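You operate a simulated robot arm through the tools that you are given. There is no shell and no other tool. Be economical: measure what you need, move in short steps, check, and stop when the job is done.

You are at the controls of a simulated robot arm. One attempt, no reset.

## Task
Put the black core on top of the white-striped fired brick. Take the blue pad on the blue-legged workbench top and put it away on the steel ledge under the knobs. Take the yellow cartridge and leave it on the top of the grey bench. Any order will do. Set down upright: blue pad.

Only the result counts: the job must be done as asked and must still hold three seconds after the hand-in. Knocking over, shifting, dropping, spilling or breaking anything else fails it.

## Robot
A 6-joint arm with a two-finger parallel gripper on a trunk, on a base that drives. Base frame: it is fixed to the floor where the robot stands at the start and does not move with it; the origin is under the middle of the robot, x ahead of it, y to its left, z up. Lengths are in m, angles in rad, forces in N, time in s.
Its first joint turns from -2.897 to 2.897 rad. Places, roughly: black core (4x4x4 cm) [0.5, 0, 0.9]; steel ledge under the knobs (96x22 cm) [-1.9, -0.18, 0.74]; top of the grey bench [2.8, 2, 0.8]; white-striped fired brick (10x6x6 cm) [0.5, 3.6, 0.8]; yellow cartridge [0.5, -1.5, 0.25]. Payload 4.1 kg.
Tool frame: the origin (TCP) lies between the finger pads and is the grasp point; the fingertips stand 0.023 m ahead of it; z points along the fingers, y is the line along which they close. Largest opening 0.094 m; finger width 0.038, thickness 0.01; the body of the gripper, 0.054 by 0.096 m, starts 0.039 m behind the TCP.
Orientation is told as [roll, pitch, yaw] about the base's x, y, z axes, in that order, counted from this pose: with the fingers straight down and closing along the base's y, the tool's x points along the base's -x, its y along +y and its z along -z.

## Interface
- The arm moves only by the tool play_rows. Its argument "commands" is a list of rows, each an object (a shift or turn left out is 0, a gripper value left out holds the last) with "rot": the turn, a rotation vector about the tool's x, y, z in rad, a list of three; "dp": the shift along the tool's x, y, z in m, a list of three; "fingers": the finger opening in m, from 0 to 0.094. In form: [{"rot": [rx, ry, rz], "dp": [tx, ty, tz], "fingers": fingers}, ...]. A call has 1 to 12 rows; each row shifts and turns the commanded pose from where the row before left it, along the tool's axes as they then stand. A row lasts 0.2 s, in which the tool goes at most 0.05 m and 0.15 rad; a call with a longer step from one row to the next is refused whole, and so is a gripper value outside its range. Where a pose cannot be reached the arm comes as near as it can. A force on the tool above 40 N (or 10 N above the force at the start of the call, whichever is more), or a blocked arm, ends the call early, and 0.2 s more pass. The fingers move at their own pace (about 0.045 m/s each) and stop on an object; they squeeze with about 38 N. The grip force told is the motor's: it shows also when the fingers shut on nothing. Time passes only in rows, and 0.2 s behind the last, so rows that do not move let the fingers close. It gives the time, the measured TCP pose, the force on the tool (base axes), the opening and the grip force at its end, in the units of the frame above (readings bear some noise), with the torque about the TCP (base axes, N m) and any sound that the robot's microphone picked up, and new pictures: "show" is both (left out), scene, wrist or none.
- Cameras (640 x 400 px; columns grow to the right, rows downward): "scene" is now at [0.012, 0.113, 1.4568]; the picture's right is [-0.58, -0.82, 0.00], its down [-0.43, 0.30, -0.85] and it looks along [0.69, -0.49, -0.52] (base axes); focal length 261 px, centre (320, 200). "wrist" rides on the gripper at [0.086, 0.016, -0.075] in the tool frame; the picture's right is [-0.18, 0.98, 0.00], its down [-0.58, -0.11, -0.81] and it looks along [-0.79, -0.15, 0.59] (tool axes); focal length 243 px, centre (320, 200). There is no depth. A picture from a camera that has moved, and an enlarged one, comes with that camera's place and axes in the base frame and with its lens.
- move_column(by): slides the trunk up (or, below 0, down) by that many m; the arm and the scene camera ride with it, the base frame stays. It gives what a move gives, with no picture.
- steer(legs): drives the robot by 1 to 6 legs, each [ahead, turn to the left] in m and rad, along the robot's own axes; the way and the turn of a leg run together, so that a leg with both is an arc; at most 1.5 m and 3.142 rad a leg. The arm and the cameras ride along, it lands a little off, and it stops where it bumps. It gives what a move gives, and a new picture of the scene camera.
- aim_head(pan, tilt): turns the head with the scene camera to pan (to the left, within 2.705 rad either way) and tilt (down, from -0.506 to 1.204), counted from straight ahead of the robot. It gives what a move gives, and a new picture of the scene camera.
- inspect(camera, box): a new picture of the part [left, top, right, bottom] of that camera's present view, enlarged. No time passes.
- sign_off(): hands the job in; it is judged then, once.

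Go step by step. Nothing tells you exact positions but the pictures and the camera data: compare them with the known pose of the tool, close in by small moves and look again before you grip or let go. The budget is 165 turns and 260 pictures, counting those below and the enlarged ones. Unless the task says otherwise, let go and move clear before handing in, and close with one line.

The tools are called after "Emit:" as a command line: name --argument value ..., lists and objects as JSON in quotes. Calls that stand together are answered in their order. play_rows: Moves the arm, as the interface text tells. Its arguments: {"type":"object","properties":{"commands":{"type":"array","items":{"type":"object","properties":{"rot":{"type":"array","items":{"type":"number"}},"dp":{"type":"array","items":{"type":"number"}},"fingers":{"type":"number"}}}},"show":{"type":"string","enum":["both","scene","wrist","none"]}},"required":["commands"]} The other tools are called the same way: move_column (by) slides the trunk up or down; steer (legs) drives the base; aim_head (pan, tilt) turns the head that bears the scene camera; inspect (camera, box) takes an enlarged picture of a part of a camera's view; sign_off () hands the job in.

At the start:

```text
t: 0.0
eef_pos: [0.4415, -0.1019, 1.1855]
ee_rot: [0.0, 0.0, 0.001]
contact_force: [0.0, 0.3, -0.8]
torque: [-0.01, 0.05, -0.01]
grip_width: 0.0941
finger_force: 0.0
trunk travel left (down, up): [-0.4, 0.19]
robot x, y, heading: [-0.0025, 0.0007, -0.002]
head pan, tilt: [-0.616, 0.552]
```

scene: 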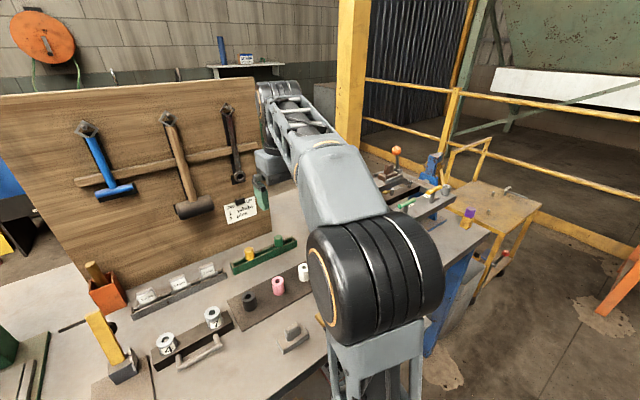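
wrist: 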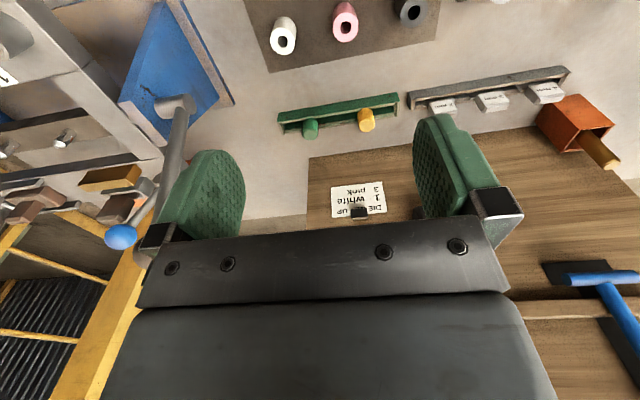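

I see a workbench ahead with cores (black, pink, white) on a rack; I'll look around first to map the room.

Emit:
aim_head --pan 0.0 --tilt 0.8

Emit:
aim_head --pan 1.3 --tilt 0.4

Emit:
aim_head --pan 2.6 --tilt 0.4

Emit:
aim_head --pan -2.5 --tilt 0.4

Emit:
aim_head --pan -1.4 --tilt 0.5

```text
t: 1.0
eef_pos: [0.441, -0.102, 1.1841]
ee_rot: [-0.001, 0.0, 0.0]
contact_force: [-0.3, 0.8, 0.4]
torque: [0.01, 0.0, -0.03]
grip_width: 0.094
finger_force: 0.0
trunk travel left (down, up): [-0.4, 0.19]
robot x, y, heading: [0.0031, 0.0016, -0.001]
head pan, tilt: [0.0, 0.799]
camera scene: at [0.0195, 0.1649, 1.4357], right [0.0, -1.0, 0.0], down [-0.72, 0.0, -0.7], along [0.7, 0.0, -0.72], focal length 261 px, centre (320, 200)
```

scene: 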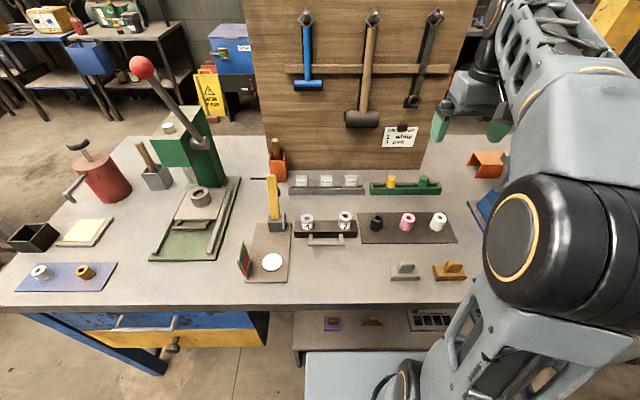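

```text
t: 2.5
eef_pos: [0.4411, -0.1017, 1.1839]
ee_rot: [-0.001, 0.0, 0.0]
contact_force: [-0.4, -0.1, 0.7]
torque: [0.03, -0.01, -0.01]
grip_width: 0.094
finger_force: 0.0
trunk travel left (down, up): [-0.4, 0.19]
robot x, y, heading: [-0.0034, 0.0019, 0.004]
head pan, tilt: [1.3, 0.4]
camera scene: at [-0.0364, 0.2542, 1.4707], right [0.96, -0.27, 0.0], down [-0.1, -0.38, -0.92], along [0.25, 0.89, -0.39], focal length 261 px, centre (320, 200)
```

scene: 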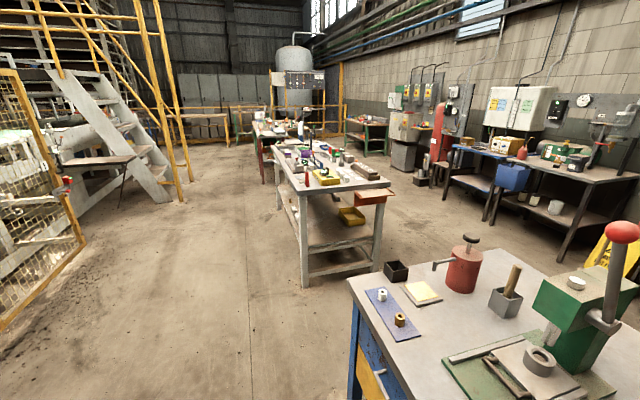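

```text
t: 4.0
eef_pos: [0.4401, -0.1019, 1.1843]
ee_rot: [-0.001, -0.001, 0.001]
contact_force: [0.3, 0.1, 0.3]
torque: [0.0, 0.0, 0.01]
grip_width: 0.0938
finger_force: 0.0
trunk travel left (down, up): [-0.4, 0.19]
robot x, y, heading: [0.0028, -0.0001, 0.001]
head pan, tilt: [2.601, 0.4]
camera scene: at [-0.1406, 0.2127, 1.4707], right [0.52, 0.86, 0.0], down [0.33, -0.2, -0.92], along [-0.79, 0.47, -0.39], focal length 261 px, centre (320, 200)
```

scene: 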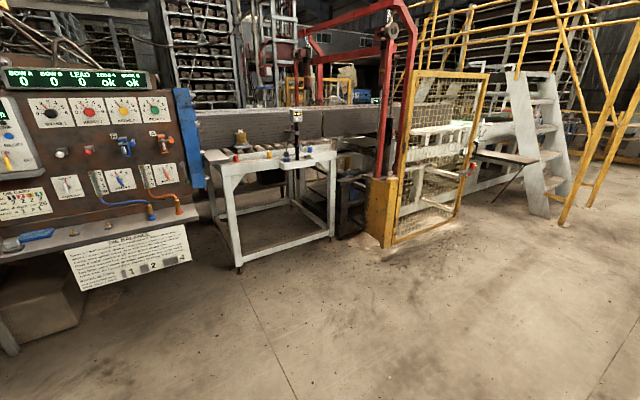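

```text
t: 8.0
eef_pos: [0.4403, -0.1019, 1.1844]
ee_rot: [0.0, 0.001, 0.0]
contact_force: [0.2, 0.8, 0.7]
torque: [0.0, -0.02, 0.03]
grip_width: 0.0938
finger_force: 0.1
trunk travel left (down, up): [-0.4, 0.19]
robot x, y, heading: [0.0018, 0.001, -0.002]
head pan, tilt: [-2.499, 0.4]
camera scene: at [-0.1354, 0.1094, 1.4707], right [-0.6, 0.8, 0.0], down [0.31, 0.23, -0.92], along [-0.74, -0.55, -0.39], focal length 261 px, centre (320, 200)
```

scene: 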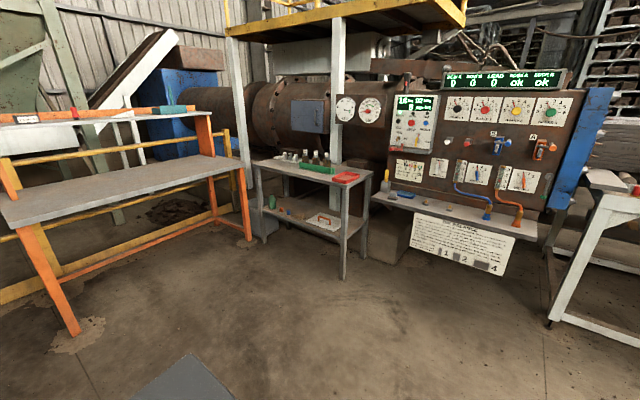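

```text
t: 9.3
eef_pos: [0.4413, -0.1009, 1.1838]
ee_rot: [-0.001, 0.001, 0.0]
contact_force: [-0.3, -0.1, 0.5]
torque: [0.0, -0.01, -0.03]
grip_width: 0.094
finger_force: 0.1
trunk travel left (down, up): [-0.4, 0.19]
robot x, y, heading: [0.0016, -0.0002, 0.0]
head pan, tilt: [-1.4, 0.499]
camera scene: at [-0.0458, 0.0753, 1.4616], right [-0.99, -0.17, 0.0], down [-0.08, 0.47, -0.88], along [0.15, -0.87, -0.48], focal length 261 px, centre (320, 200)
```

scene: 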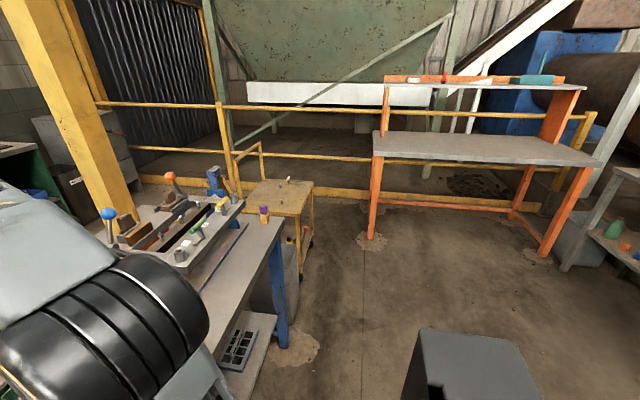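

I've mapped the room: yellow cart to the right, control panel with ledge behind, white bench to the left with the brick. Let me look closer at the candidates.

Emit:
inspect --camera "scene" --box '[90, 140, 350, 300]'

Emit:
aim_head --pan 0.3 --tilt 0.9

Emit:
inspect --camera "scene" --box '[0, 100, 320, 300]'

Emit:
inspect --camera "scene" --box '[280, 100, 600, 300]'

```text
2.46 times, centred on (220, 220) of scene
camera zoom: at [-0.0458, 0.0753, 1.4616], right [-0.99, -0.17, 0.0], down [-0.08, 0.47, -0.88], along [0.15, -0.87, -0.48], focal length 643 px, centre (566, 151)
```

zoom: 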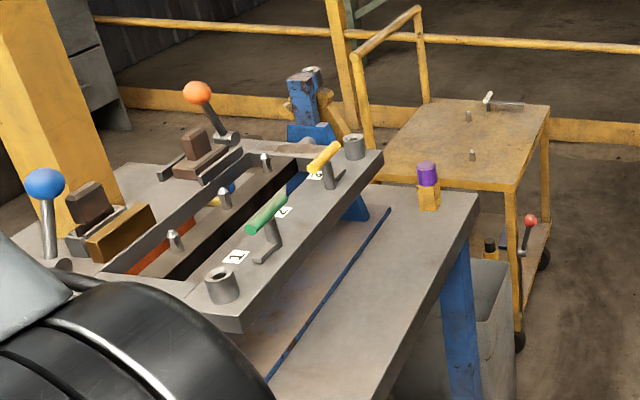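

```text
t: 11.0
eef_pos: [0.4403, -0.1009, 1.1835]
ee_rot: [0.0, 0.002, -0.001]
contact_force: [0.0, 0.0, -0.5]
torque: [0.03, -0.01, 0.0]
grip_width: 0.094
finger_force: 0.0
trunk travel left (down, up): [-0.4, 0.19]
robot x, y, heading: [-0.0027, -0.0014, 0.002]
head pan, tilt: [0.3, 0.901]
camera scene: at [0.0109, 0.1872, 1.4277], right [0.3, -0.96, 0.0], down [-0.75, -0.23, -0.62], along [0.59, 0.18, -0.78], focal length 261 px, centre (320, 200)
```

scene: 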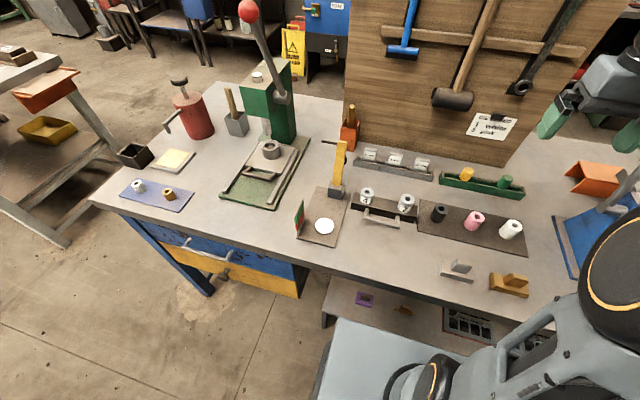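

```text
2.00 times, centred on (160, 200) of scene
camera zoom: at [0.0109, 0.1872, 1.4277], right [0.3, -0.96, 0.0], down [-0.75, -0.23, -0.62], along [0.59, 0.18, -0.78], focal length 522 px, centre (640, 200)
```

zoom: 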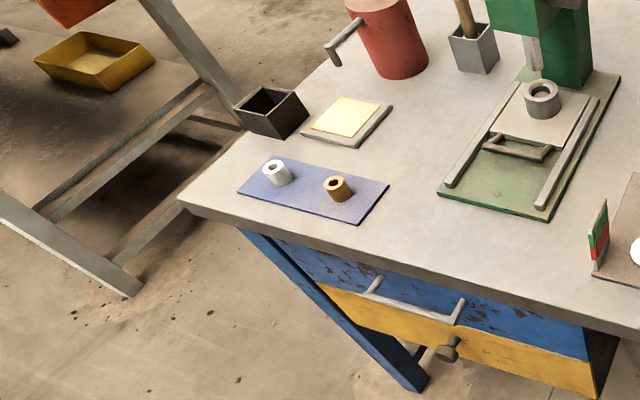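

```text
2.00 times, centred on (440, 200) of scene
camera zoom: at [0.0109, 0.1872, 1.4277], right [0.3, -0.96, 0.0], down [-0.75, -0.23, -0.62], along [0.59, 0.18, -0.78], focal length 522 px, centre (80, 200)
```

zoom: 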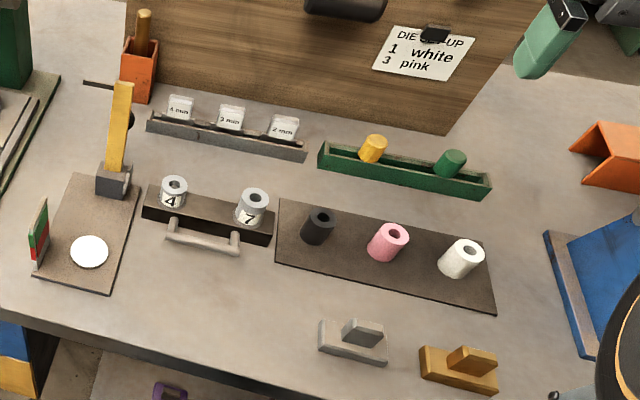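

The blue pad isn't spotted yet; part of the bench is hidden behind the arm. I look from other angles.

Emit:
aim_head --pan -0.9 --tilt 0.9

Emit:
inspect --camera "wrist" --box '[0, 0, 320, 250]'

```text
t: 12.4
eef_pos: [0.4423, -0.102, 1.1847]
ee_rot: [-0.001, 0.001, 0.0]
contact_force: [0.7, 0.4, 0.5]
torque: [0.0, 0.03, 0.01]
grip_width: 0.094
finger_force: 0.1
trunk travel left (down, up): [-0.4, 0.19]
robot x, y, heading: [-0.0021, 0.0049, -0.002]
head pan, tilt: [-0.901, 0.901]
camera scene: at [-0.0143, 0.1058, 1.4277], right [-0.78, -0.62, 0.0], down [-0.49, 0.61, -0.62], along [0.39, -0.49, -0.78], focal length 261 px, centre (320, 200)
```

scene: 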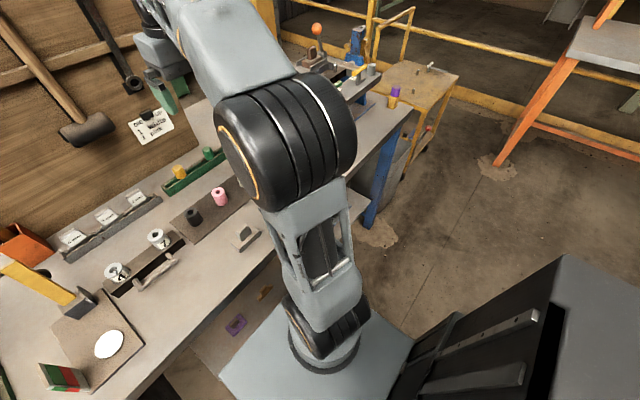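

```text
1.60 times, centred on (160, 125) of wrist
camera zoom: at [0.354, -0.0859, 1.2605], right [0.18, 0.98, 0.0], down [0.58, -0.11, 0.81], along [0.79, -0.15, -0.59], focal length 388 px, centre (576, 320)
```

zoom: 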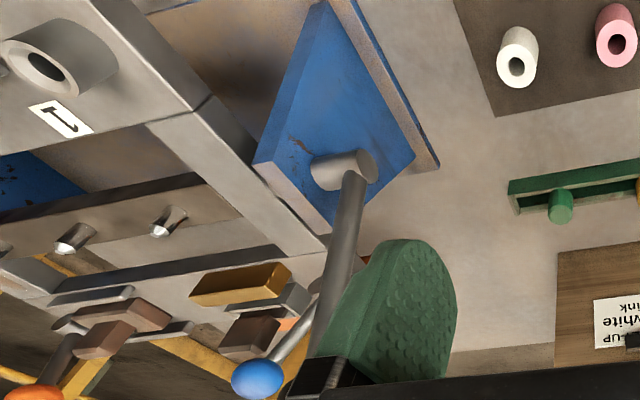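

Still searching for a blue pad; I look at the far benches zoomed.

Emit:
aim_head --pan 0.8 --tilt 0.35

Emit:
inspect --camera "scene" --box '[150, 80, 390, 230]'

Emit:
inspect --camera "scene" --box '[340, 80, 580, 230]'

Emit:
aim_head --pan 1.3 --tilt 0.4

Emit:
inspect --camera "scene" --box '[230, 90, 410, 202]'

```text
t: 14.1
eef_pos: [0.4408, -0.1009, 1.1835]
ee_rot: [0.002, 0.0, -0.001]
contact_force: [0.1, 0.4, 1.1]
torque: [-0.01, -0.03, 0.04]
grip_width: 0.0939
finger_force: 0.0
trunk travel left (down, up): [-0.4, 0.19]
robot x, y, heading: [-0.0009, -0.0037, -0.001]
head pan, tilt: [0.799, 0.351]
camera scene: at [0.0037, 0.2317, 1.4753], right [0.72, -0.7, 0.0], down [-0.24, -0.25, -0.94], along [0.66, 0.67, -0.34], focal length 261 px, centre (320, 200)
```

scene: 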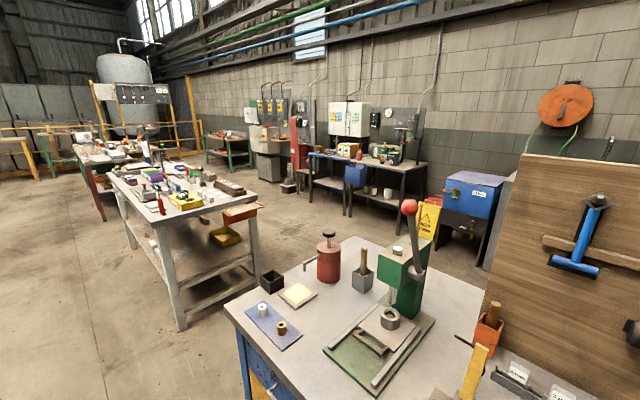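

```text
2.67 times, centred on (270, 155) of scene
camera zoom: at [0.0037, 0.2317, 1.4753], right [0.72, -0.7, 0.0], down [-0.24, -0.25, -0.94], along [0.66, 0.67, -0.34], focal length 696 px, centre (453, 320)
```

zoom: 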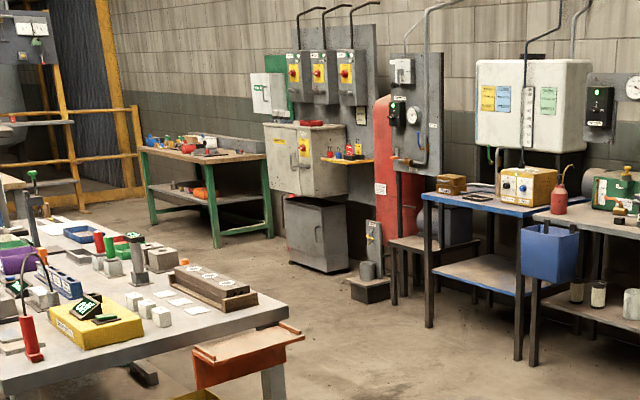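

```text
2.67 times, centred on (460, 155) of scene
camera zoom: at [0.0037, 0.2317, 1.4753], right [0.72, -0.7, 0.0], down [-0.24, -0.25, -0.94], along [0.66, 0.67, -0.34], focal length 696 px, centre (-53, 320)
```

zoom: 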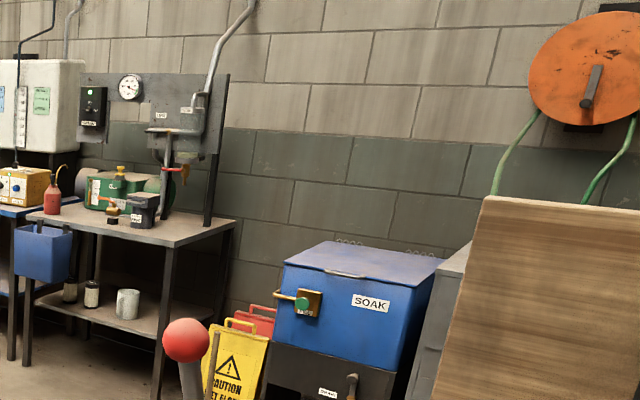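

```text
t: 15.1
eef_pos: [0.4409, -0.1006, 1.185]
ee_rot: [-0.001, 0.001, 0.001]
contact_force: [0.4, 0.4, 0.2]
torque: [-0.01, -0.02, 0.0]
grip_width: 0.0939
finger_force: 0.0
trunk travel left (down, up): [-0.4, 0.19]
robot x, y, heading: [-0.0, 0.002, 0.0]
head pan, tilt: [1.3, 0.4]
camera scene: at [-0.0364, 0.2542, 1.4707], right [0.96, -0.27, 0.0], down [-0.1, -0.37, -0.92], along [0.25, 0.89, -0.39], focal length 261 px, centre (320, 200)
```

scene: 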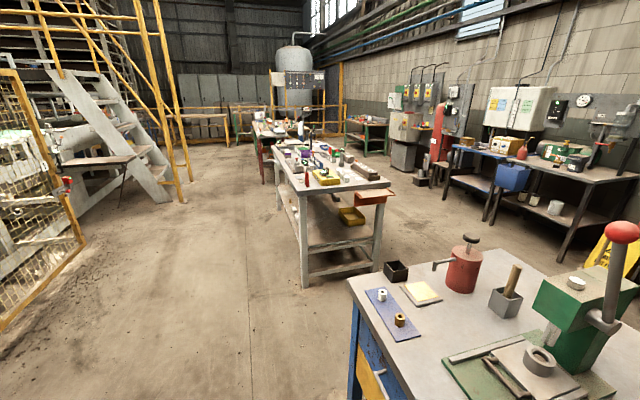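

```text
3.56 times, centred on (320, 146) of scene
camera zoom: at [-0.0364, 0.2542, 1.4707], right [0.96, -0.27, 0.0], down [-0.1, -0.37, -0.92], along [0.25, 0.89, -0.39], focal length 928 px, centre (320, 392)
```

zoom: 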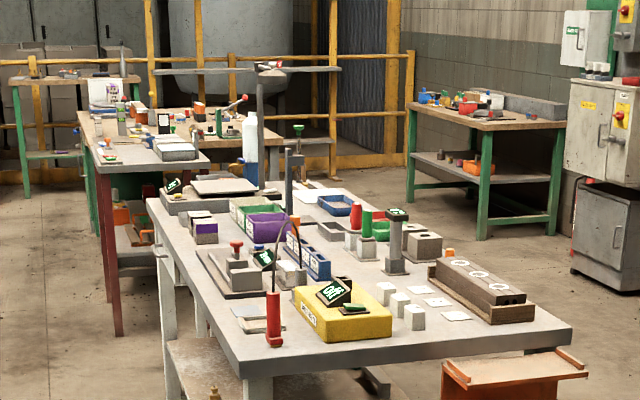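

The core appears to be at about (0.456, 0.013, 0.90). I turn the gripper 90° and move above it, then check.

Emit:
play_rows --commands '[{"rot": [0, 0, -0.1428]}, {"rot": [0, 0, -0.1428]}, {"rot": [0, 0, -0.1428]}, {"rot": [0, 0, -0.1428]}, {"rot": [0, 0, -0.1428]}, {"rot": [0, 0, -0.1428]}, {"rot": [0, 0, -0.1428]}, {"rot": [0, 0, -0.1428]}, {"rot": [0, 0, -0.1428]}, {"rot": [0, 0, -0.1428]}, {"rot": [0, 0, -0.1428]}]' --show "none"

Emit:
play_rows --commands '[{"dp": [-0.04, -0.005, 0], "fingers": 0.07}, {"dp": [-0.04, -0.005, 0]}, {"dp": [-0.034, -0.005, 0]}, {"dp": [0, 0, 0.05]}, {"dp": [0, 0, 0.05]}, {"dp": [0, 0, 0.05]}]'

Emit:
aim_head --pan 0.0 --tilt 0.8

```text
t: 17.5
eef_pos: [0.4415, -0.1023, 1.1844]
ee_rot: [0.0, 0.001, 1.572]
contact_force: [-0.2, -0.3, 0.4]
torque: [-0.02, -0.02, 0.0]
grip_width: 0.0939
finger_force: 0.1
trunk travel left (down, up): [-0.4, 0.19]
robot x, y, heading: [-0.0016, 0.0016, 0.005]
head pan, tilt: [1.3, 0.4]
```

```text
t: 18.9
eef_pos: [0.4529, 0.0134, 1.0341]
ee_rot: [0.0, -0.001, 1.571]
contact_force: [-0.1, 0.3, 0.5]
torque: [-0.01, 0.02, -0.02]
grip_width: 0.07
finger_force: 0.0
trunk travel left (down, up): [-0.4, 0.19]
robot x, y, heading: [-0.0014, 0.0037, -0.006]
head pan, tilt: [1.3, 0.4]
camera scene: at [-0.0364, 0.2543, 1.4708], right [0.96, -0.27, 0.0], down [-0.1, -0.38, -0.92], along [0.25, 0.89, -0.39], focal length 261 px, centre (320, 200)
camera wrist: at [0.4366, -0.0735, 1.1093], right [-0.98, 0.18, 0.0], down [0.11, 0.58, 0.81], along [0.15, 0.79, -0.59], focal length 243 px, centre (320, 200)
```

scene: 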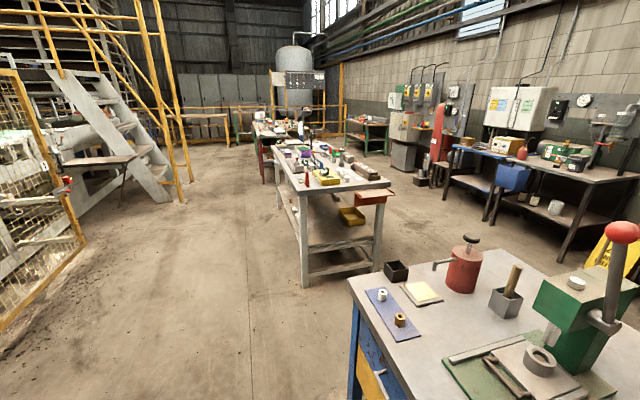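
wrist: 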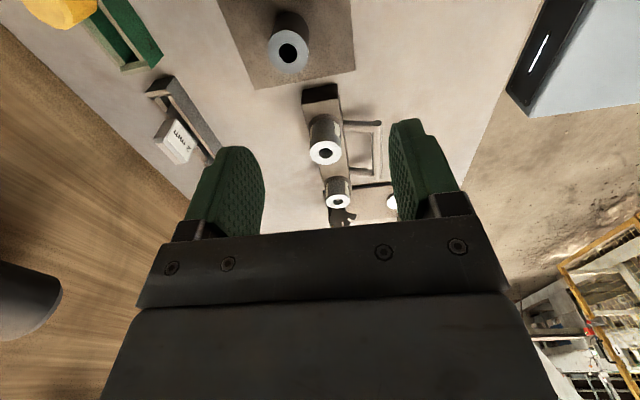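

```text
t: 20.3
eef_pos: [0.4536, 0.0145, 1.034]
ee_rot: [-0.001, 0.001, 1.571]
contact_force: [0.8, -0.5, -0.7]
torque: [0.0, 0.01, -0.02]
grip_width: 0.0699
finger_force: 0.1
trunk travel left (down, up): [-0.4, 0.19]
robot x, y, heading: [-0.0029, -0.0016, 0.0]
head pan, tilt: [0.0, 0.799]
camera scene: at [0.0195, 0.165, 1.4357], right [0.0, -1.0, 0.0], down [-0.72, 0.0, -0.7], along [0.7, 0.0, -0.72], focal length 261 px, centre (320, 200)
```

scene: 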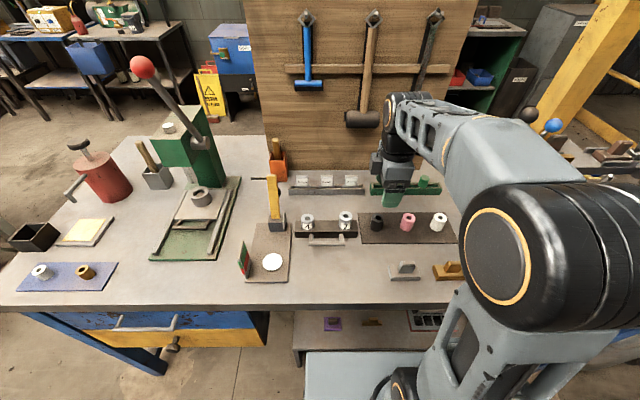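

I'll zoom both pictures to refine the core position.

Emit:
inspect --camera "wrist" --box '[200, 0, 400, 125]'

Emit:
inspect --camera "scene" --box '[320, 160, 480, 260]'

```text
3.20 times, centred on (300, 62) of wrist
camera zoom: at [0.4367, -0.0736, 1.1099], right [-0.98, 0.18, 0.0], down [0.11, 0.58, 0.81], along [0.15, 0.79, -0.59], focal length 776 px, centre (384, 640)
```

zoom: 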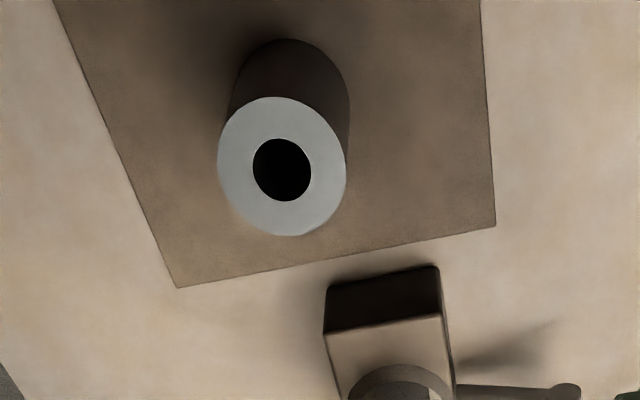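

```text
4.00 times, centred on (400, 210) of scene
camera zoom: at [0.0195, 0.165, 1.4357], right [0.0, -1.0, 0.0], down [-0.72, 0.0, -0.7], along [0.7, 0.0, -0.72], focal length 1044 px, centre (0, 160)
```

zoom: 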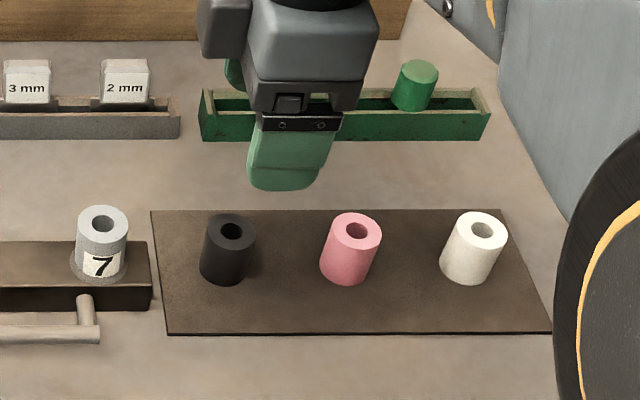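

Triangulating gives the core's top at about (0.479, 0.009, 0.892). I move over it and descend in part.

Emit:
play_rows --commands '[{"dp": [0.004, -0.025, 0]}, {"dp": [0, 0, 0.05]}, {"dp": [0, 0, 0.03]}]' --show "both"

Emit:
inspect --camera "scene" --box '[320, 160, 480, 260]'

```text
t: 21.1
eef_pos: [0.4802, 0.0083, 0.9553]
ee_rot: [0.0, 0.0, 1.57]
contact_force: [0.0, 0.2, 0.1]
torque: [0.01, 0.0, 0.01]
grip_width: 0.07
finger_force: 0.0
trunk travel left (down, up): [-0.4, 0.19]
robot x, y, heading: [0.0018, 0.0009, 0.0]
head pan, tilt: [0.0, 0.799]
camera scene: at [0.0194, 0.165, 1.4357], right [0.0, -1.0, 0.0], down [-0.72, 0.0, -0.7], along [0.7, 0.0, -0.72], focal length 261 px, centre (320, 200)
camera wrist: at [0.4633, -0.0788, 1.0306], right [-0.98, 0.18, 0.0], down [0.11, 0.58, 0.81], along [0.15, 0.79, -0.59], focal length 243 px, centre (320, 200)
```

scene: 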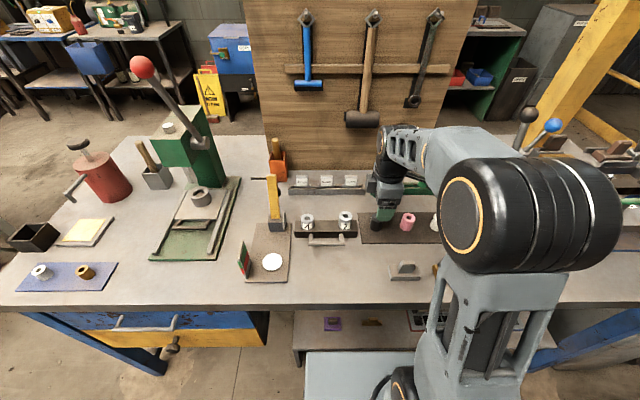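
wrist: 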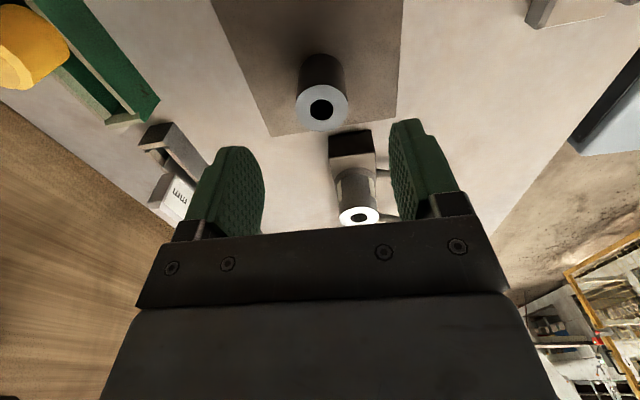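

```text
4.00 times, centred on (400, 210) of scene
camera zoom: at [0.0194, 0.165, 1.4357], right [0.0, -1.0, 0.0], down [-0.72, 0.0, -0.7], along [0.7, 0.0, -0.72], focal length 1044 px, centre (0, 160)
```

zoom: 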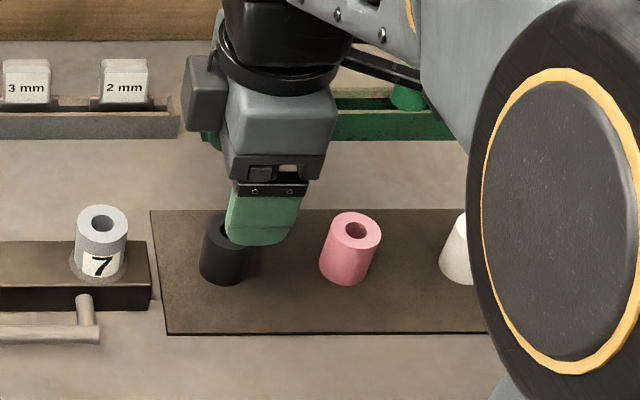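

Two views agree: (0.480, 0.010). Descend and grip.

Emit:
play_rows --commands '[{"dp": [-0.002, 0, 0.04]}, {"dp": [0, 0, 0.035]}, {"fingers": 0.0}, {}, {}, {}, {}]' --show "wrist"

```text
t: 22.7
eef_pos: [0.4799, 0.0109, 0.8792]
ee_rot: [-0.001, 0.0, 1.571]
contact_force: [0.3, 0.0, -0.5]
torque: [-0.01, 0.01, 0.0]
grip_width: 0.0345
finger_force: 38.3
trunk travel left (down, up): [-0.4, 0.19]
robot x, y, heading: [0.0026, 0.0004, -0.004]
head pan, tilt: [0.0, 0.799]
camera wrist: at [0.4631, -0.0768, 0.955], right [-0.98, 0.18, 0.0], down [0.11, 0.58, 0.81], along [0.15, 0.79, -0.59], focal length 243 px, centre (320, 200)
```

wrist: 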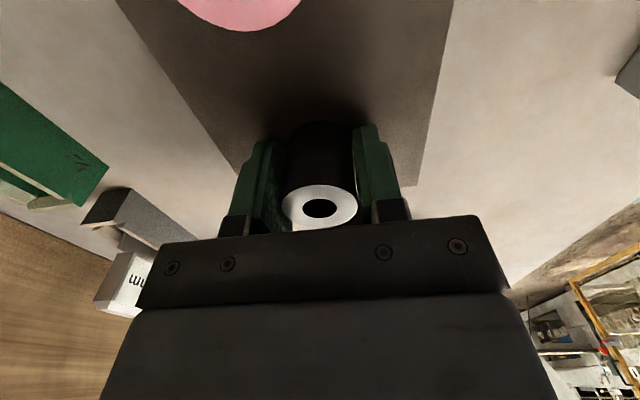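

Gripped. Lift clear and swing the arm toward the left so the right part of the bench is visible.

Emit:
play_rows --commands '[{"dp": [0, 0, -0.05]}, {"dp": [0, 0, -0.05]}, {"dp": [0, 0, -0.05]}, {"dp": [0, 0, -0.05]}, {"dp": [0, 0, -0.05]}, {"dp": [-0.03, 0.03, 0]}, {"dp": [-0.03, 0.03, 0]}, {"dp": [-0.03, 0.03, 0]}, {"dp": [-0.03, 0.03, 0]}]' --show "none"

Emit:
aim_head --pan -0.7 --tilt 0.6

```text
t: 24.7
eef_pos: [0.3618, 0.1312, 1.1305]
ee_rot: [0.0, -0.001, 1.569]
contact_force: [-0.2, 0.1, -0.3]
torque: [-0.03, 0.0, -0.01]
grip_width: 0.0002
finger_force: 37.9
trunk travel left (down, up): [-0.4, 0.19]
robot x, y, heading: [-0.0043, -0.002, -0.007]
head pan, tilt: [0.0, 0.799]
```

```text
t: 25.8
eef_pos: [0.3621, 0.1303, 1.1321]
ee_rot: [-0.001, 0.001, 1.571]
contact_force: [0.0, -0.9, -0.3]
torque: [-0.03, -0.01, 0.0]
grip_width: 0.0
finger_force: 38.0
trunk travel left (down, up): [-0.4, 0.19]
robot x, y, heading: [0.0009, -0.0016, -0.001]
head pan, tilt: [-0.7, 0.6]
camera scene: at [0.0064, 0.1081, 1.4525], right [-0.64, -0.77, 0.0], down [-0.43, 0.36, -0.82], along [0.63, -0.53, -0.57], focal length 261 px, centre (320, 200)
```

scene: 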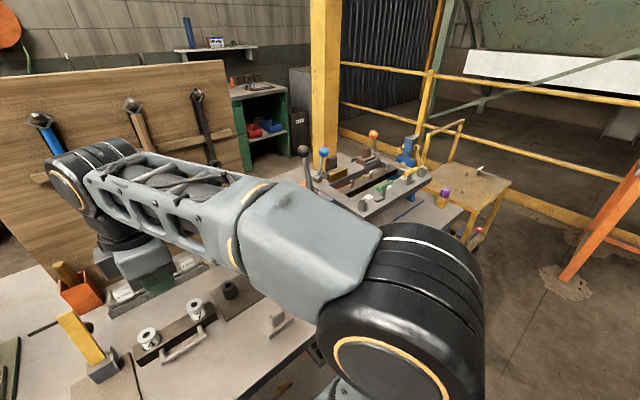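

The grip slipped out and the core still seems to stand on its mat. I bring the arm back above and look.

Emit:
aim_head --pan 0.0 --tilt 0.8

Emit:
inspect --camera "scene" --box '[280, 160, 480, 285]'

```text
t: 26.9
eef_pos: [0.3625, 0.1297, 1.1308]
ee_rot: [-0.001, -0.002, 1.572]
contact_force: [-0.9, -0.2, 1.3]
torque: [-0.01, 0.0, -0.01]
grip_width: 0.0
finger_force: 37.9
trunk travel left (down, up): [-0.4, 0.19]
robot x, y, heading: [0.0011, 0.0023, 0.0]
head pan, tilt: [0.0, 0.799]
camera scene: at [0.0194, 0.1649, 1.4357], right [0.0, -1.0, 0.0], down [-0.72, 0.0, -0.7], along [0.7, 0.0, -0.72], focal length 261 px, centre (320, 200)
```

scene: 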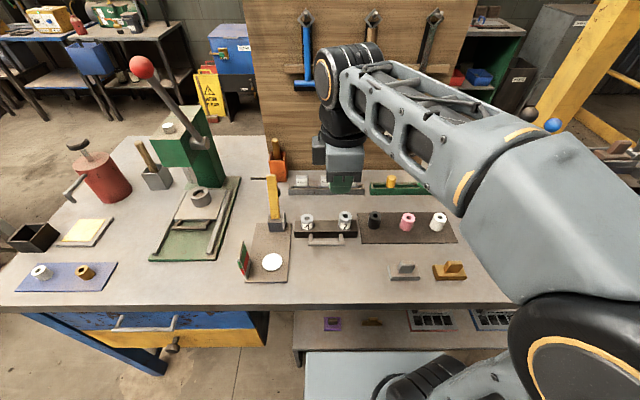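

```text
3.20 times, centred on (380, 222) of scene
camera zoom: at [0.0194, 0.1649, 1.4357], right [0.0, -1.0, 0.0], down [-0.72, 0.0, -0.7], along [0.7, 0.0, -0.72], focal length 835 px, centre (128, 128)
```

zoom: 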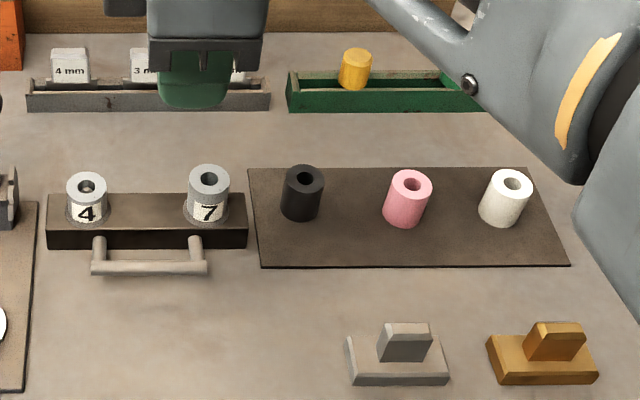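

The core still stands, shifted slightly to about (0.488, 0.014). I go back above it, open, and look with the wrist camera.

Emit:
play_rows --commands '[{"dp": [0.029, -0.031, 0], "fingers": 0.07}, {"dp": [0.029, -0.031, 0]}, {"dp": [0.029, -0.031, 0]}, {"dp": [0.029, -0.031, 0]}, {"dp": [0, 0, 0.05]}, {"dp": [0, 0, 0.05]}, {"dp": [0, 0, 0.05]}, {"dp": [0, 0, 0.025]}]' --show "wrist"

Emit:
inspect --camera "wrist" --box '[220, 20, 420, 145]'

```text
t: 28.7
eef_pos: [0.4871, 0.0152, 0.9544]
ee_rot: [-0.002, 0.001, 1.57]
contact_force: [-0.4, -0.2, -0.1]
torque: [0.02, 0.0, 0.0]
grip_width: 0.0698
finger_force: 0.0
trunk travel left (down, up): [-0.4, 0.19]
robot x, y, heading: [-0.0018, 0.002, -0.001]
head pan, tilt: [0.0, 0.799]
camera wrist: at [0.4697, -0.0726, 1.0309], right [-0.98, 0.18, 0.0], down [0.11, 0.58, 0.81], along [0.15, 0.79, -0.59], focal length 243 px, centre (320, 200)
```

wrist: 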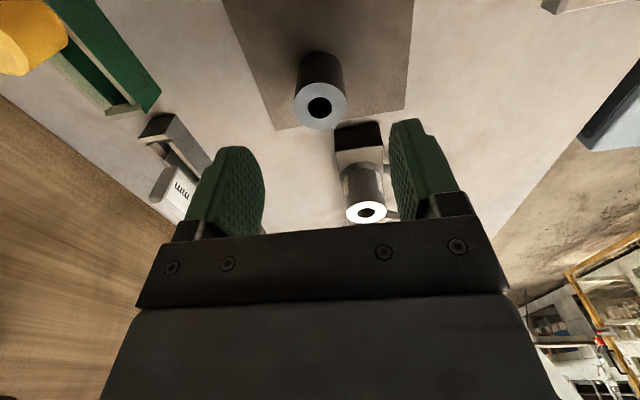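

```text
3.20 times, centred on (320, 82) of wrist
camera zoom: at [0.4697, -0.0726, 1.0309], right [-0.98, 0.18, 0.0], down [0.11, 0.58, 0.81], along [0.15, 0.79, -0.59], focal length 776 px, centre (320, 576)
```

zoom: 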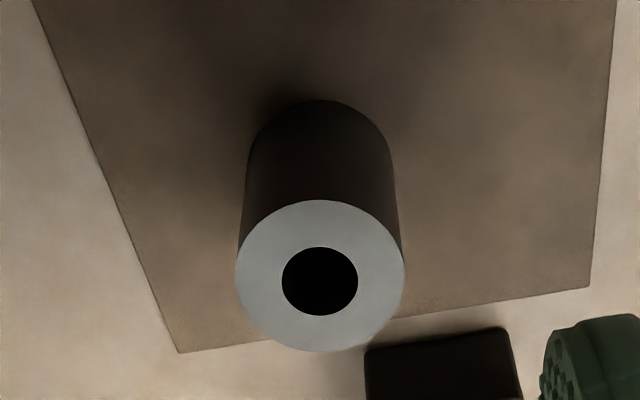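

Position confirmed (0.486, 0.0145), base ≈0.85. I grip again and lift slowly.

Emit:
play_rows --commands '[{"dp": [0, 0, 0.04]}, {"dp": [0, 0, 0.037]}, {"fingers": 0.0}, {}, {}, {}, {}, {}, {"dp": [0, 0, -0.005]}, {"dp": [0, 0, -0.005]}, {"dp": [0, 0, -0.005]}, {"dp": [0, 0, -0.005]}]' --show "wrist"

Emit:
inspect --camera "scene" --box '[320, 160, 480, 260]'

```text
t: 31.3
eef_pos: [0.4845, 0.0155, 0.8978]
ee_rot: [-0.001, 0.001, 1.569]
contact_force: [-0.3, -0.3, -0.4]
torque: [0.03, 0.01, 0.01]
grip_width: 0.0335
finger_force: 37.8
trunk travel left (down, up): [-0.4, 0.19]
robot x, y, heading: [0.0024, -0.002, -0.0]
head pan, tilt: [0.0, 0.799]
camera wrist: at [0.4682, -0.0729, 0.9734], right [-0.98, 0.18, 0.0], down [0.11, 0.58, 0.81], along [0.15, 0.79, -0.59], focal length 243 px, centre (320, 200)
```

wrist: 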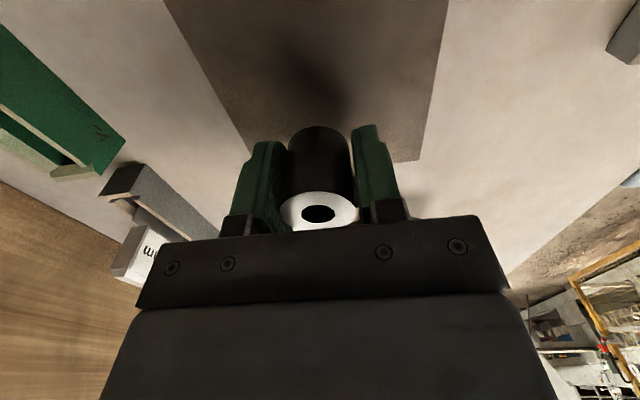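

```text
4.00 times, centred on (400, 210) of scene
camera zoom: at [0.0195, 0.165, 1.4356], right [0.0, -1.0, 0.0], down [-0.72, 0.0, -0.7], along [0.7, 0.0, -0.72], focal length 1044 px, centre (0, 160)
```

zoom: 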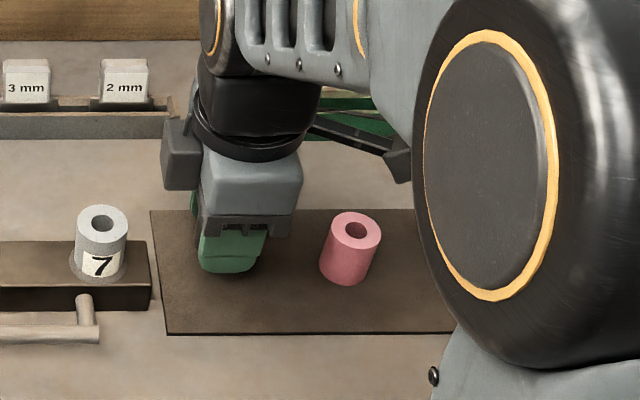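

Now it lifts with the fingers. I continue upward in modest steps and retract.

Emit:
play_rows --commands '[{"dp": [0, 0, -0.01]}, {"dp": [0, 0, -0.02]}, {"dp": [0, 0, -0.02]}, {"dp": [0, 0, -0.025]}, {"dp": [0, 0, -0.025]}, {"dp": [0, 0, -0.025]}, {"dp": [0, 0, -0.025]}, {"dp": [0, 0, -0.025]}, {"dp": [0, 0, -0.02]}, {"dp": [0, 0, -0.01]}]' --show "wrist"

Emit:
play_rows --commands '[{"dp": [0, 0.015, 0]}, {"dp": [0, 0.02, 0]}, {"dp": [0, 0.025, 0]}, {"dp": [0, 0.025, 0]}, {"dp": [0, 0.025, 0]}, {"dp": [0, 0.02, 0]}, {"dp": [0, 0.01, 0]}]' --show "none"

Emit:
aim_head --pan -0.3 --tilt 0.6

```text
t: 33.5
eef_pos: [0.4843, 0.0158, 1.1029]
ee_rot: [0.0, 0.0, 1.571]
contact_force: [0.5, -0.6, -0.7]
torque: [0.01, 0.03, -0.01]
grip_width: 0.0334
finger_force: 38.4
trunk travel left (down, up): [-0.4, 0.19]
robot x, y, heading: [-0.0023, 0.001, -0.001]
head pan, tilt: [0.0, 0.799]
camera wrist: at [0.4681, -0.072, 1.1797], right [-0.98, 0.18, 0.0], down [0.11, 0.58, 0.81], along [0.15, 0.79, -0.59], focal length 243 px, centre (320, 200)
```

wrist: 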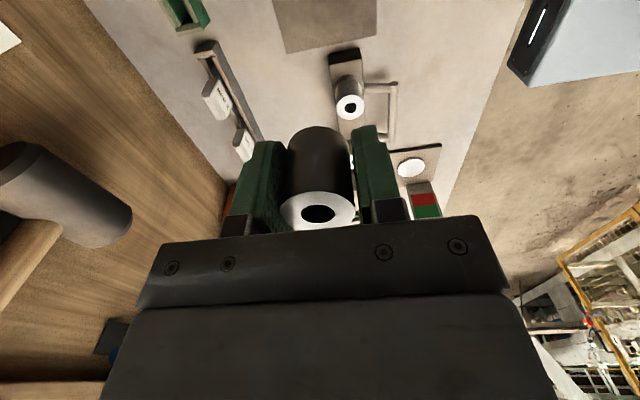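

```text
t: 35.1
eef_pos: [0.3445, 0.0152, 1.1016]
ee_rot: [0.0, -0.001, 1.57]
contact_force: [-0.1, -0.6, 0.0]
torque: [0.01, 0.0, 0.02]
grip_width: 0.0332
finger_force: 37.8
trunk travel left (down, up): [-0.4, 0.19]
robot x, y, heading: [-0.0004, 0.0047, -0.001]
head pan, tilt: [0.0, 0.799]
```

```text
t: 35.9
eef_pos: [0.3446, 0.0149, 1.1024]
ee_rot: [0.002, 0.002, 1.571]
contact_force: [-0.5, -0.1, 0.6]
torque: [0.02, 0.0, 0.0]
grip_width: 0.0332
finger_force: 37.9
trunk travel left (down, up): [-0.4, 0.19]
robot x, y, heading: [-0.0011, 0.0012, 0.001]
head pan, tilt: [-0.3, 0.6]
camera scene: at [0.0232, 0.1389, 1.4525], right [-0.29, -0.96, 0.0], down [-0.54, 0.17, -0.82], along [0.79, -0.24, -0.57], focal length 261 px, centre (320, 200)
```

scene: 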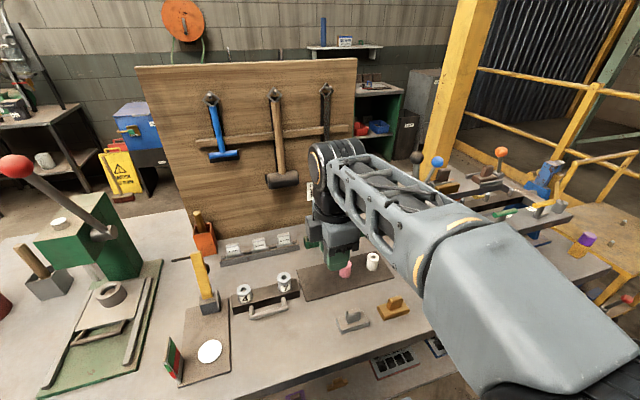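

Core held. Before driving I check the robot's own footprint by looking down.

Emit:
aim_head --pan 1.57 --tilt 1.2

Emit:
aim_head --pan 2.6 --tilt 1.2

Emit:
aim_head --pan -1.8 --tilt 1.0

```text
t: 37.7
eef_pos: [0.3452, 0.0154, 1.1012]
ee_rot: [0.0, 0.0, 1.571]
contact_force: [-0.4, 0.3, -0.3]
torque: [0.0, 0.0, 0.02]
grip_width: 0.0333
finger_force: 38.0
trunk travel left (down, up): [-0.4, 0.19]
robot x, y, heading: [-0.0033, -0.0002, 0.003]
head pan, tilt: [1.571, 1.201]
camera scene: at [-0.0612, 0.2209, 1.4079], right [1.0, 0.0, 0.0], down [0.0, -0.93, -0.36], along [0.0, 0.36, -0.93], focal length 261 px, centre (320, 200)
```

scene: 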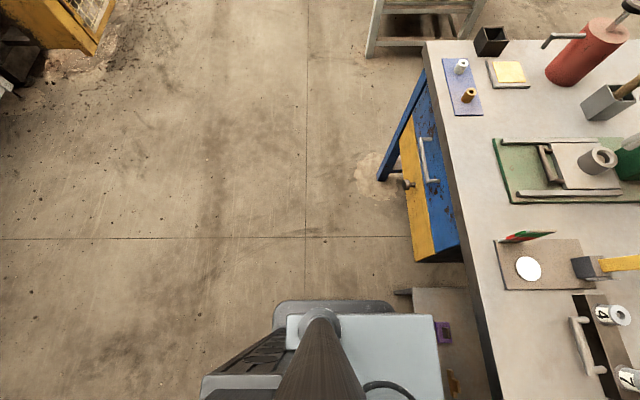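

```text
t: 39.0
eef_pos: [0.3446, 0.0154, 1.1021]
ee_rot: [-0.001, 0.0, 1.57]
contact_force: [-0.4, -0.7, -0.4]
torque: [0.02, 0.01, 0.0]
grip_width: 0.0327
finger_force: 38.1
trunk travel left (down, up): [-0.4, 0.19]
robot x, y, heading: [0.0016, -0.0001, -0.003]
head pan, tilt: [2.601, 1.201]
camera scene: at [-0.1091, 0.1938, 1.4079], right [0.52, 0.86, 0.0], down [0.8, -0.48, -0.36], along [-0.31, 0.19, -0.93], focal length 261 px, centre (320, 200)
```

scene: 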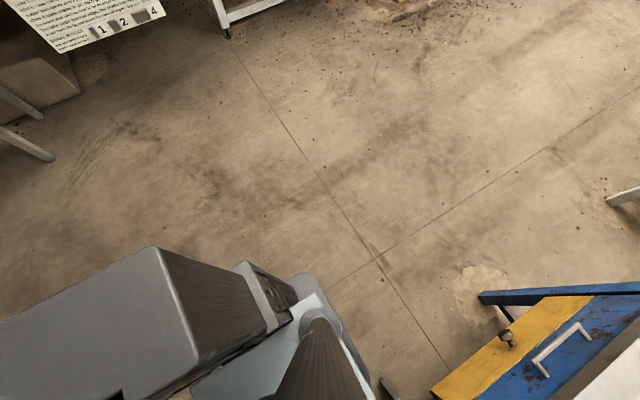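

```text
t: 42.5
eef_pos: [0.3451, 0.0163, 1.102]
ee_rot: [-0.001, 0.0, 1.57]
contact_force: [0.2, 0.2, -0.7]
torque: [0.01, 0.02, -0.03]
grip_width: 0.033
finger_force: 38.2
trunk travel left (down, up): [-0.4, 0.19]
robot x, y, heading: [-0.0015, -0.0003, 0.001]
head pan, tilt: [-1.799, 1.0]
camera scene: at [-0.077, 0.0971, 1.4205], right [-0.97, 0.23, 0.0], down [0.19, 0.82, -0.54], along [-0.12, -0.53, -0.84], focal length 261 px, centre (320, 200)
```

scene: 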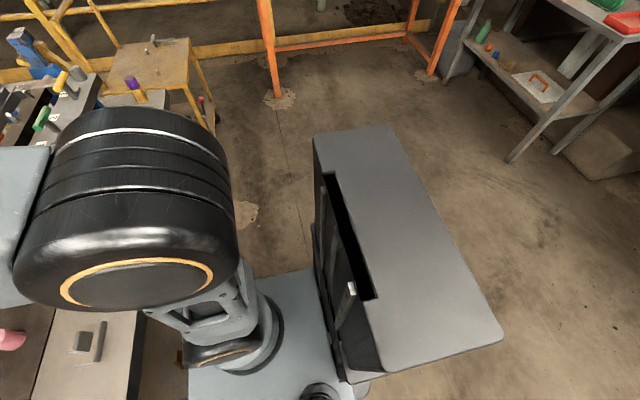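

Footprint is about ±0.28 × ±0.24. I back away, turn left and drive along the aisle toward the white bench.

Emit:
steer --legs '[[-0.35, 0], [0, 1.571], [1.4, 0], [1.3, 0]]'

Emit:
aim_head --pan -0.6 --tilt 0.6

```text
t: 61.4
eef_pos: [-0.3391, 3.0538, 1.1022]
ee_rot: [-0.001, -0.001, 3.135]
contact_force: [0.5, -0.1, -0.5]
torque: [0.01, -0.03, 0.0]
grip_width: 0.0325
finger_force: 38.3
trunk travel left (down, up): [-0.4, 0.19]
robot x, y, heading: [-0.3264, 2.7076, 1.566]
head pan, tilt: [-1.799, 1.0]
camera scene: at [-0.4272, 2.6321, 1.4205], right [-0.23, -0.97, 0.0], down [-0.82, 0.2, -0.54], along [0.53, -0.13, -0.84], focal length 261 px, centre (320, 200)
```

scene: 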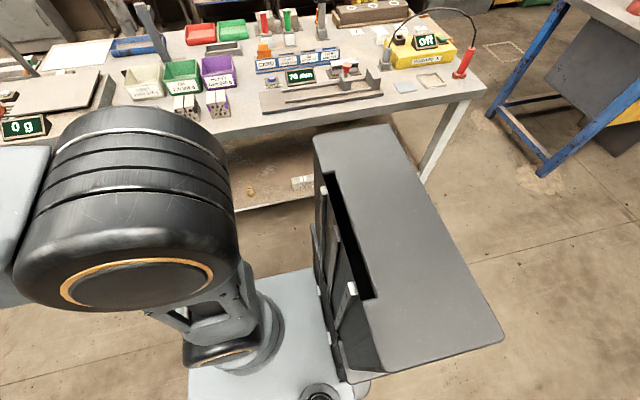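

```text
t: 62.8
eef_pos: [-0.3395, 3.054, 1.1016]
ee_rot: [0.0, 0.0, 3.134]
contact_force: [0.1, 0.0, -0.7]
torque: [0.02, 0.02, -0.02]
grip_width: 0.0329
finger_force: 38.0
trunk travel left (down, up): [-0.4, 0.19]
robot x, y, heading: [-0.3245, 2.7068, 1.564]
head pan, tilt: [-0.6, 0.6]
camera scene: at [-0.4444, 2.7209, 1.4525], right [0.82, -0.57, 0.0], down [-0.32, -0.46, -0.82], along [0.47, 0.68, -0.57], focal length 261 px, centre (320, 200)
```

scene: 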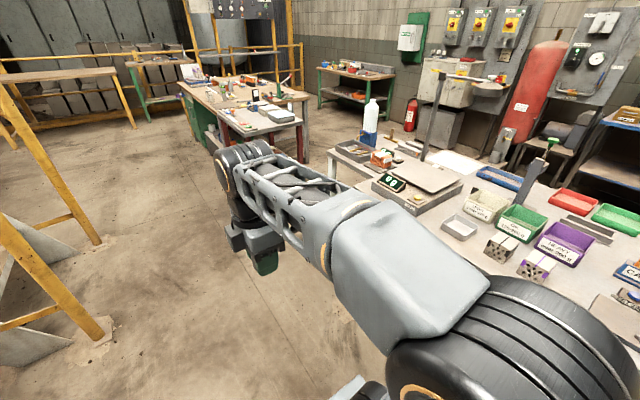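

Now the far end of the white bench is in view; I zoom on the place near (380,160).

Emit:
inspect --camera "scene" --box '[310, 110, 470, 210]'

Emit:
inspect --camera "scene" --box '[440, 150, 640, 275]'

```text
4.00 times, centred on (390, 160) of scene
camera zoom: at [-0.4444, 2.7209, 1.4525], right [0.82, -0.57, 0.0], down [-0.32, -0.46, -0.82], along [0.47, 0.68, -0.57], focal length 1044 px, centre (40, 360)
```

zoom: 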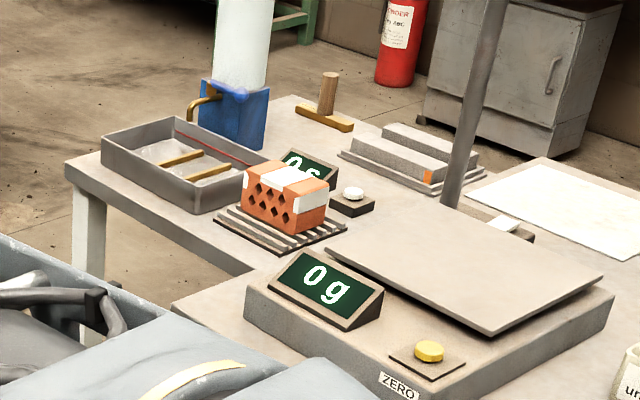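

```text
3.20 times, centred on (540, 212) of scene
camera zoom: at [-0.4444, 2.7209, 1.4525], right [0.82, -0.57, 0.0], down [-0.32, -0.46, -0.82], along [0.47, 0.68, -0.57], focal length 835 px, centre (-384, 160)
```

zoom: 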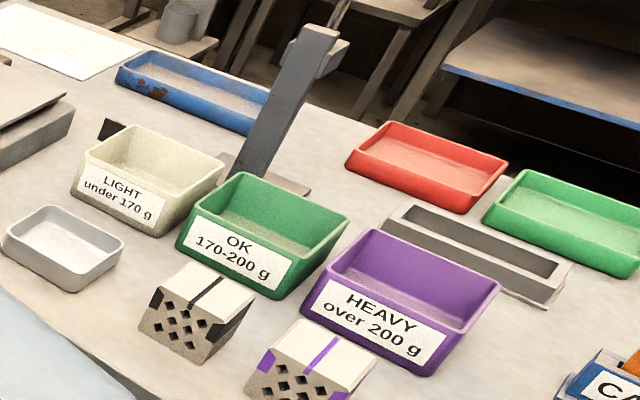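

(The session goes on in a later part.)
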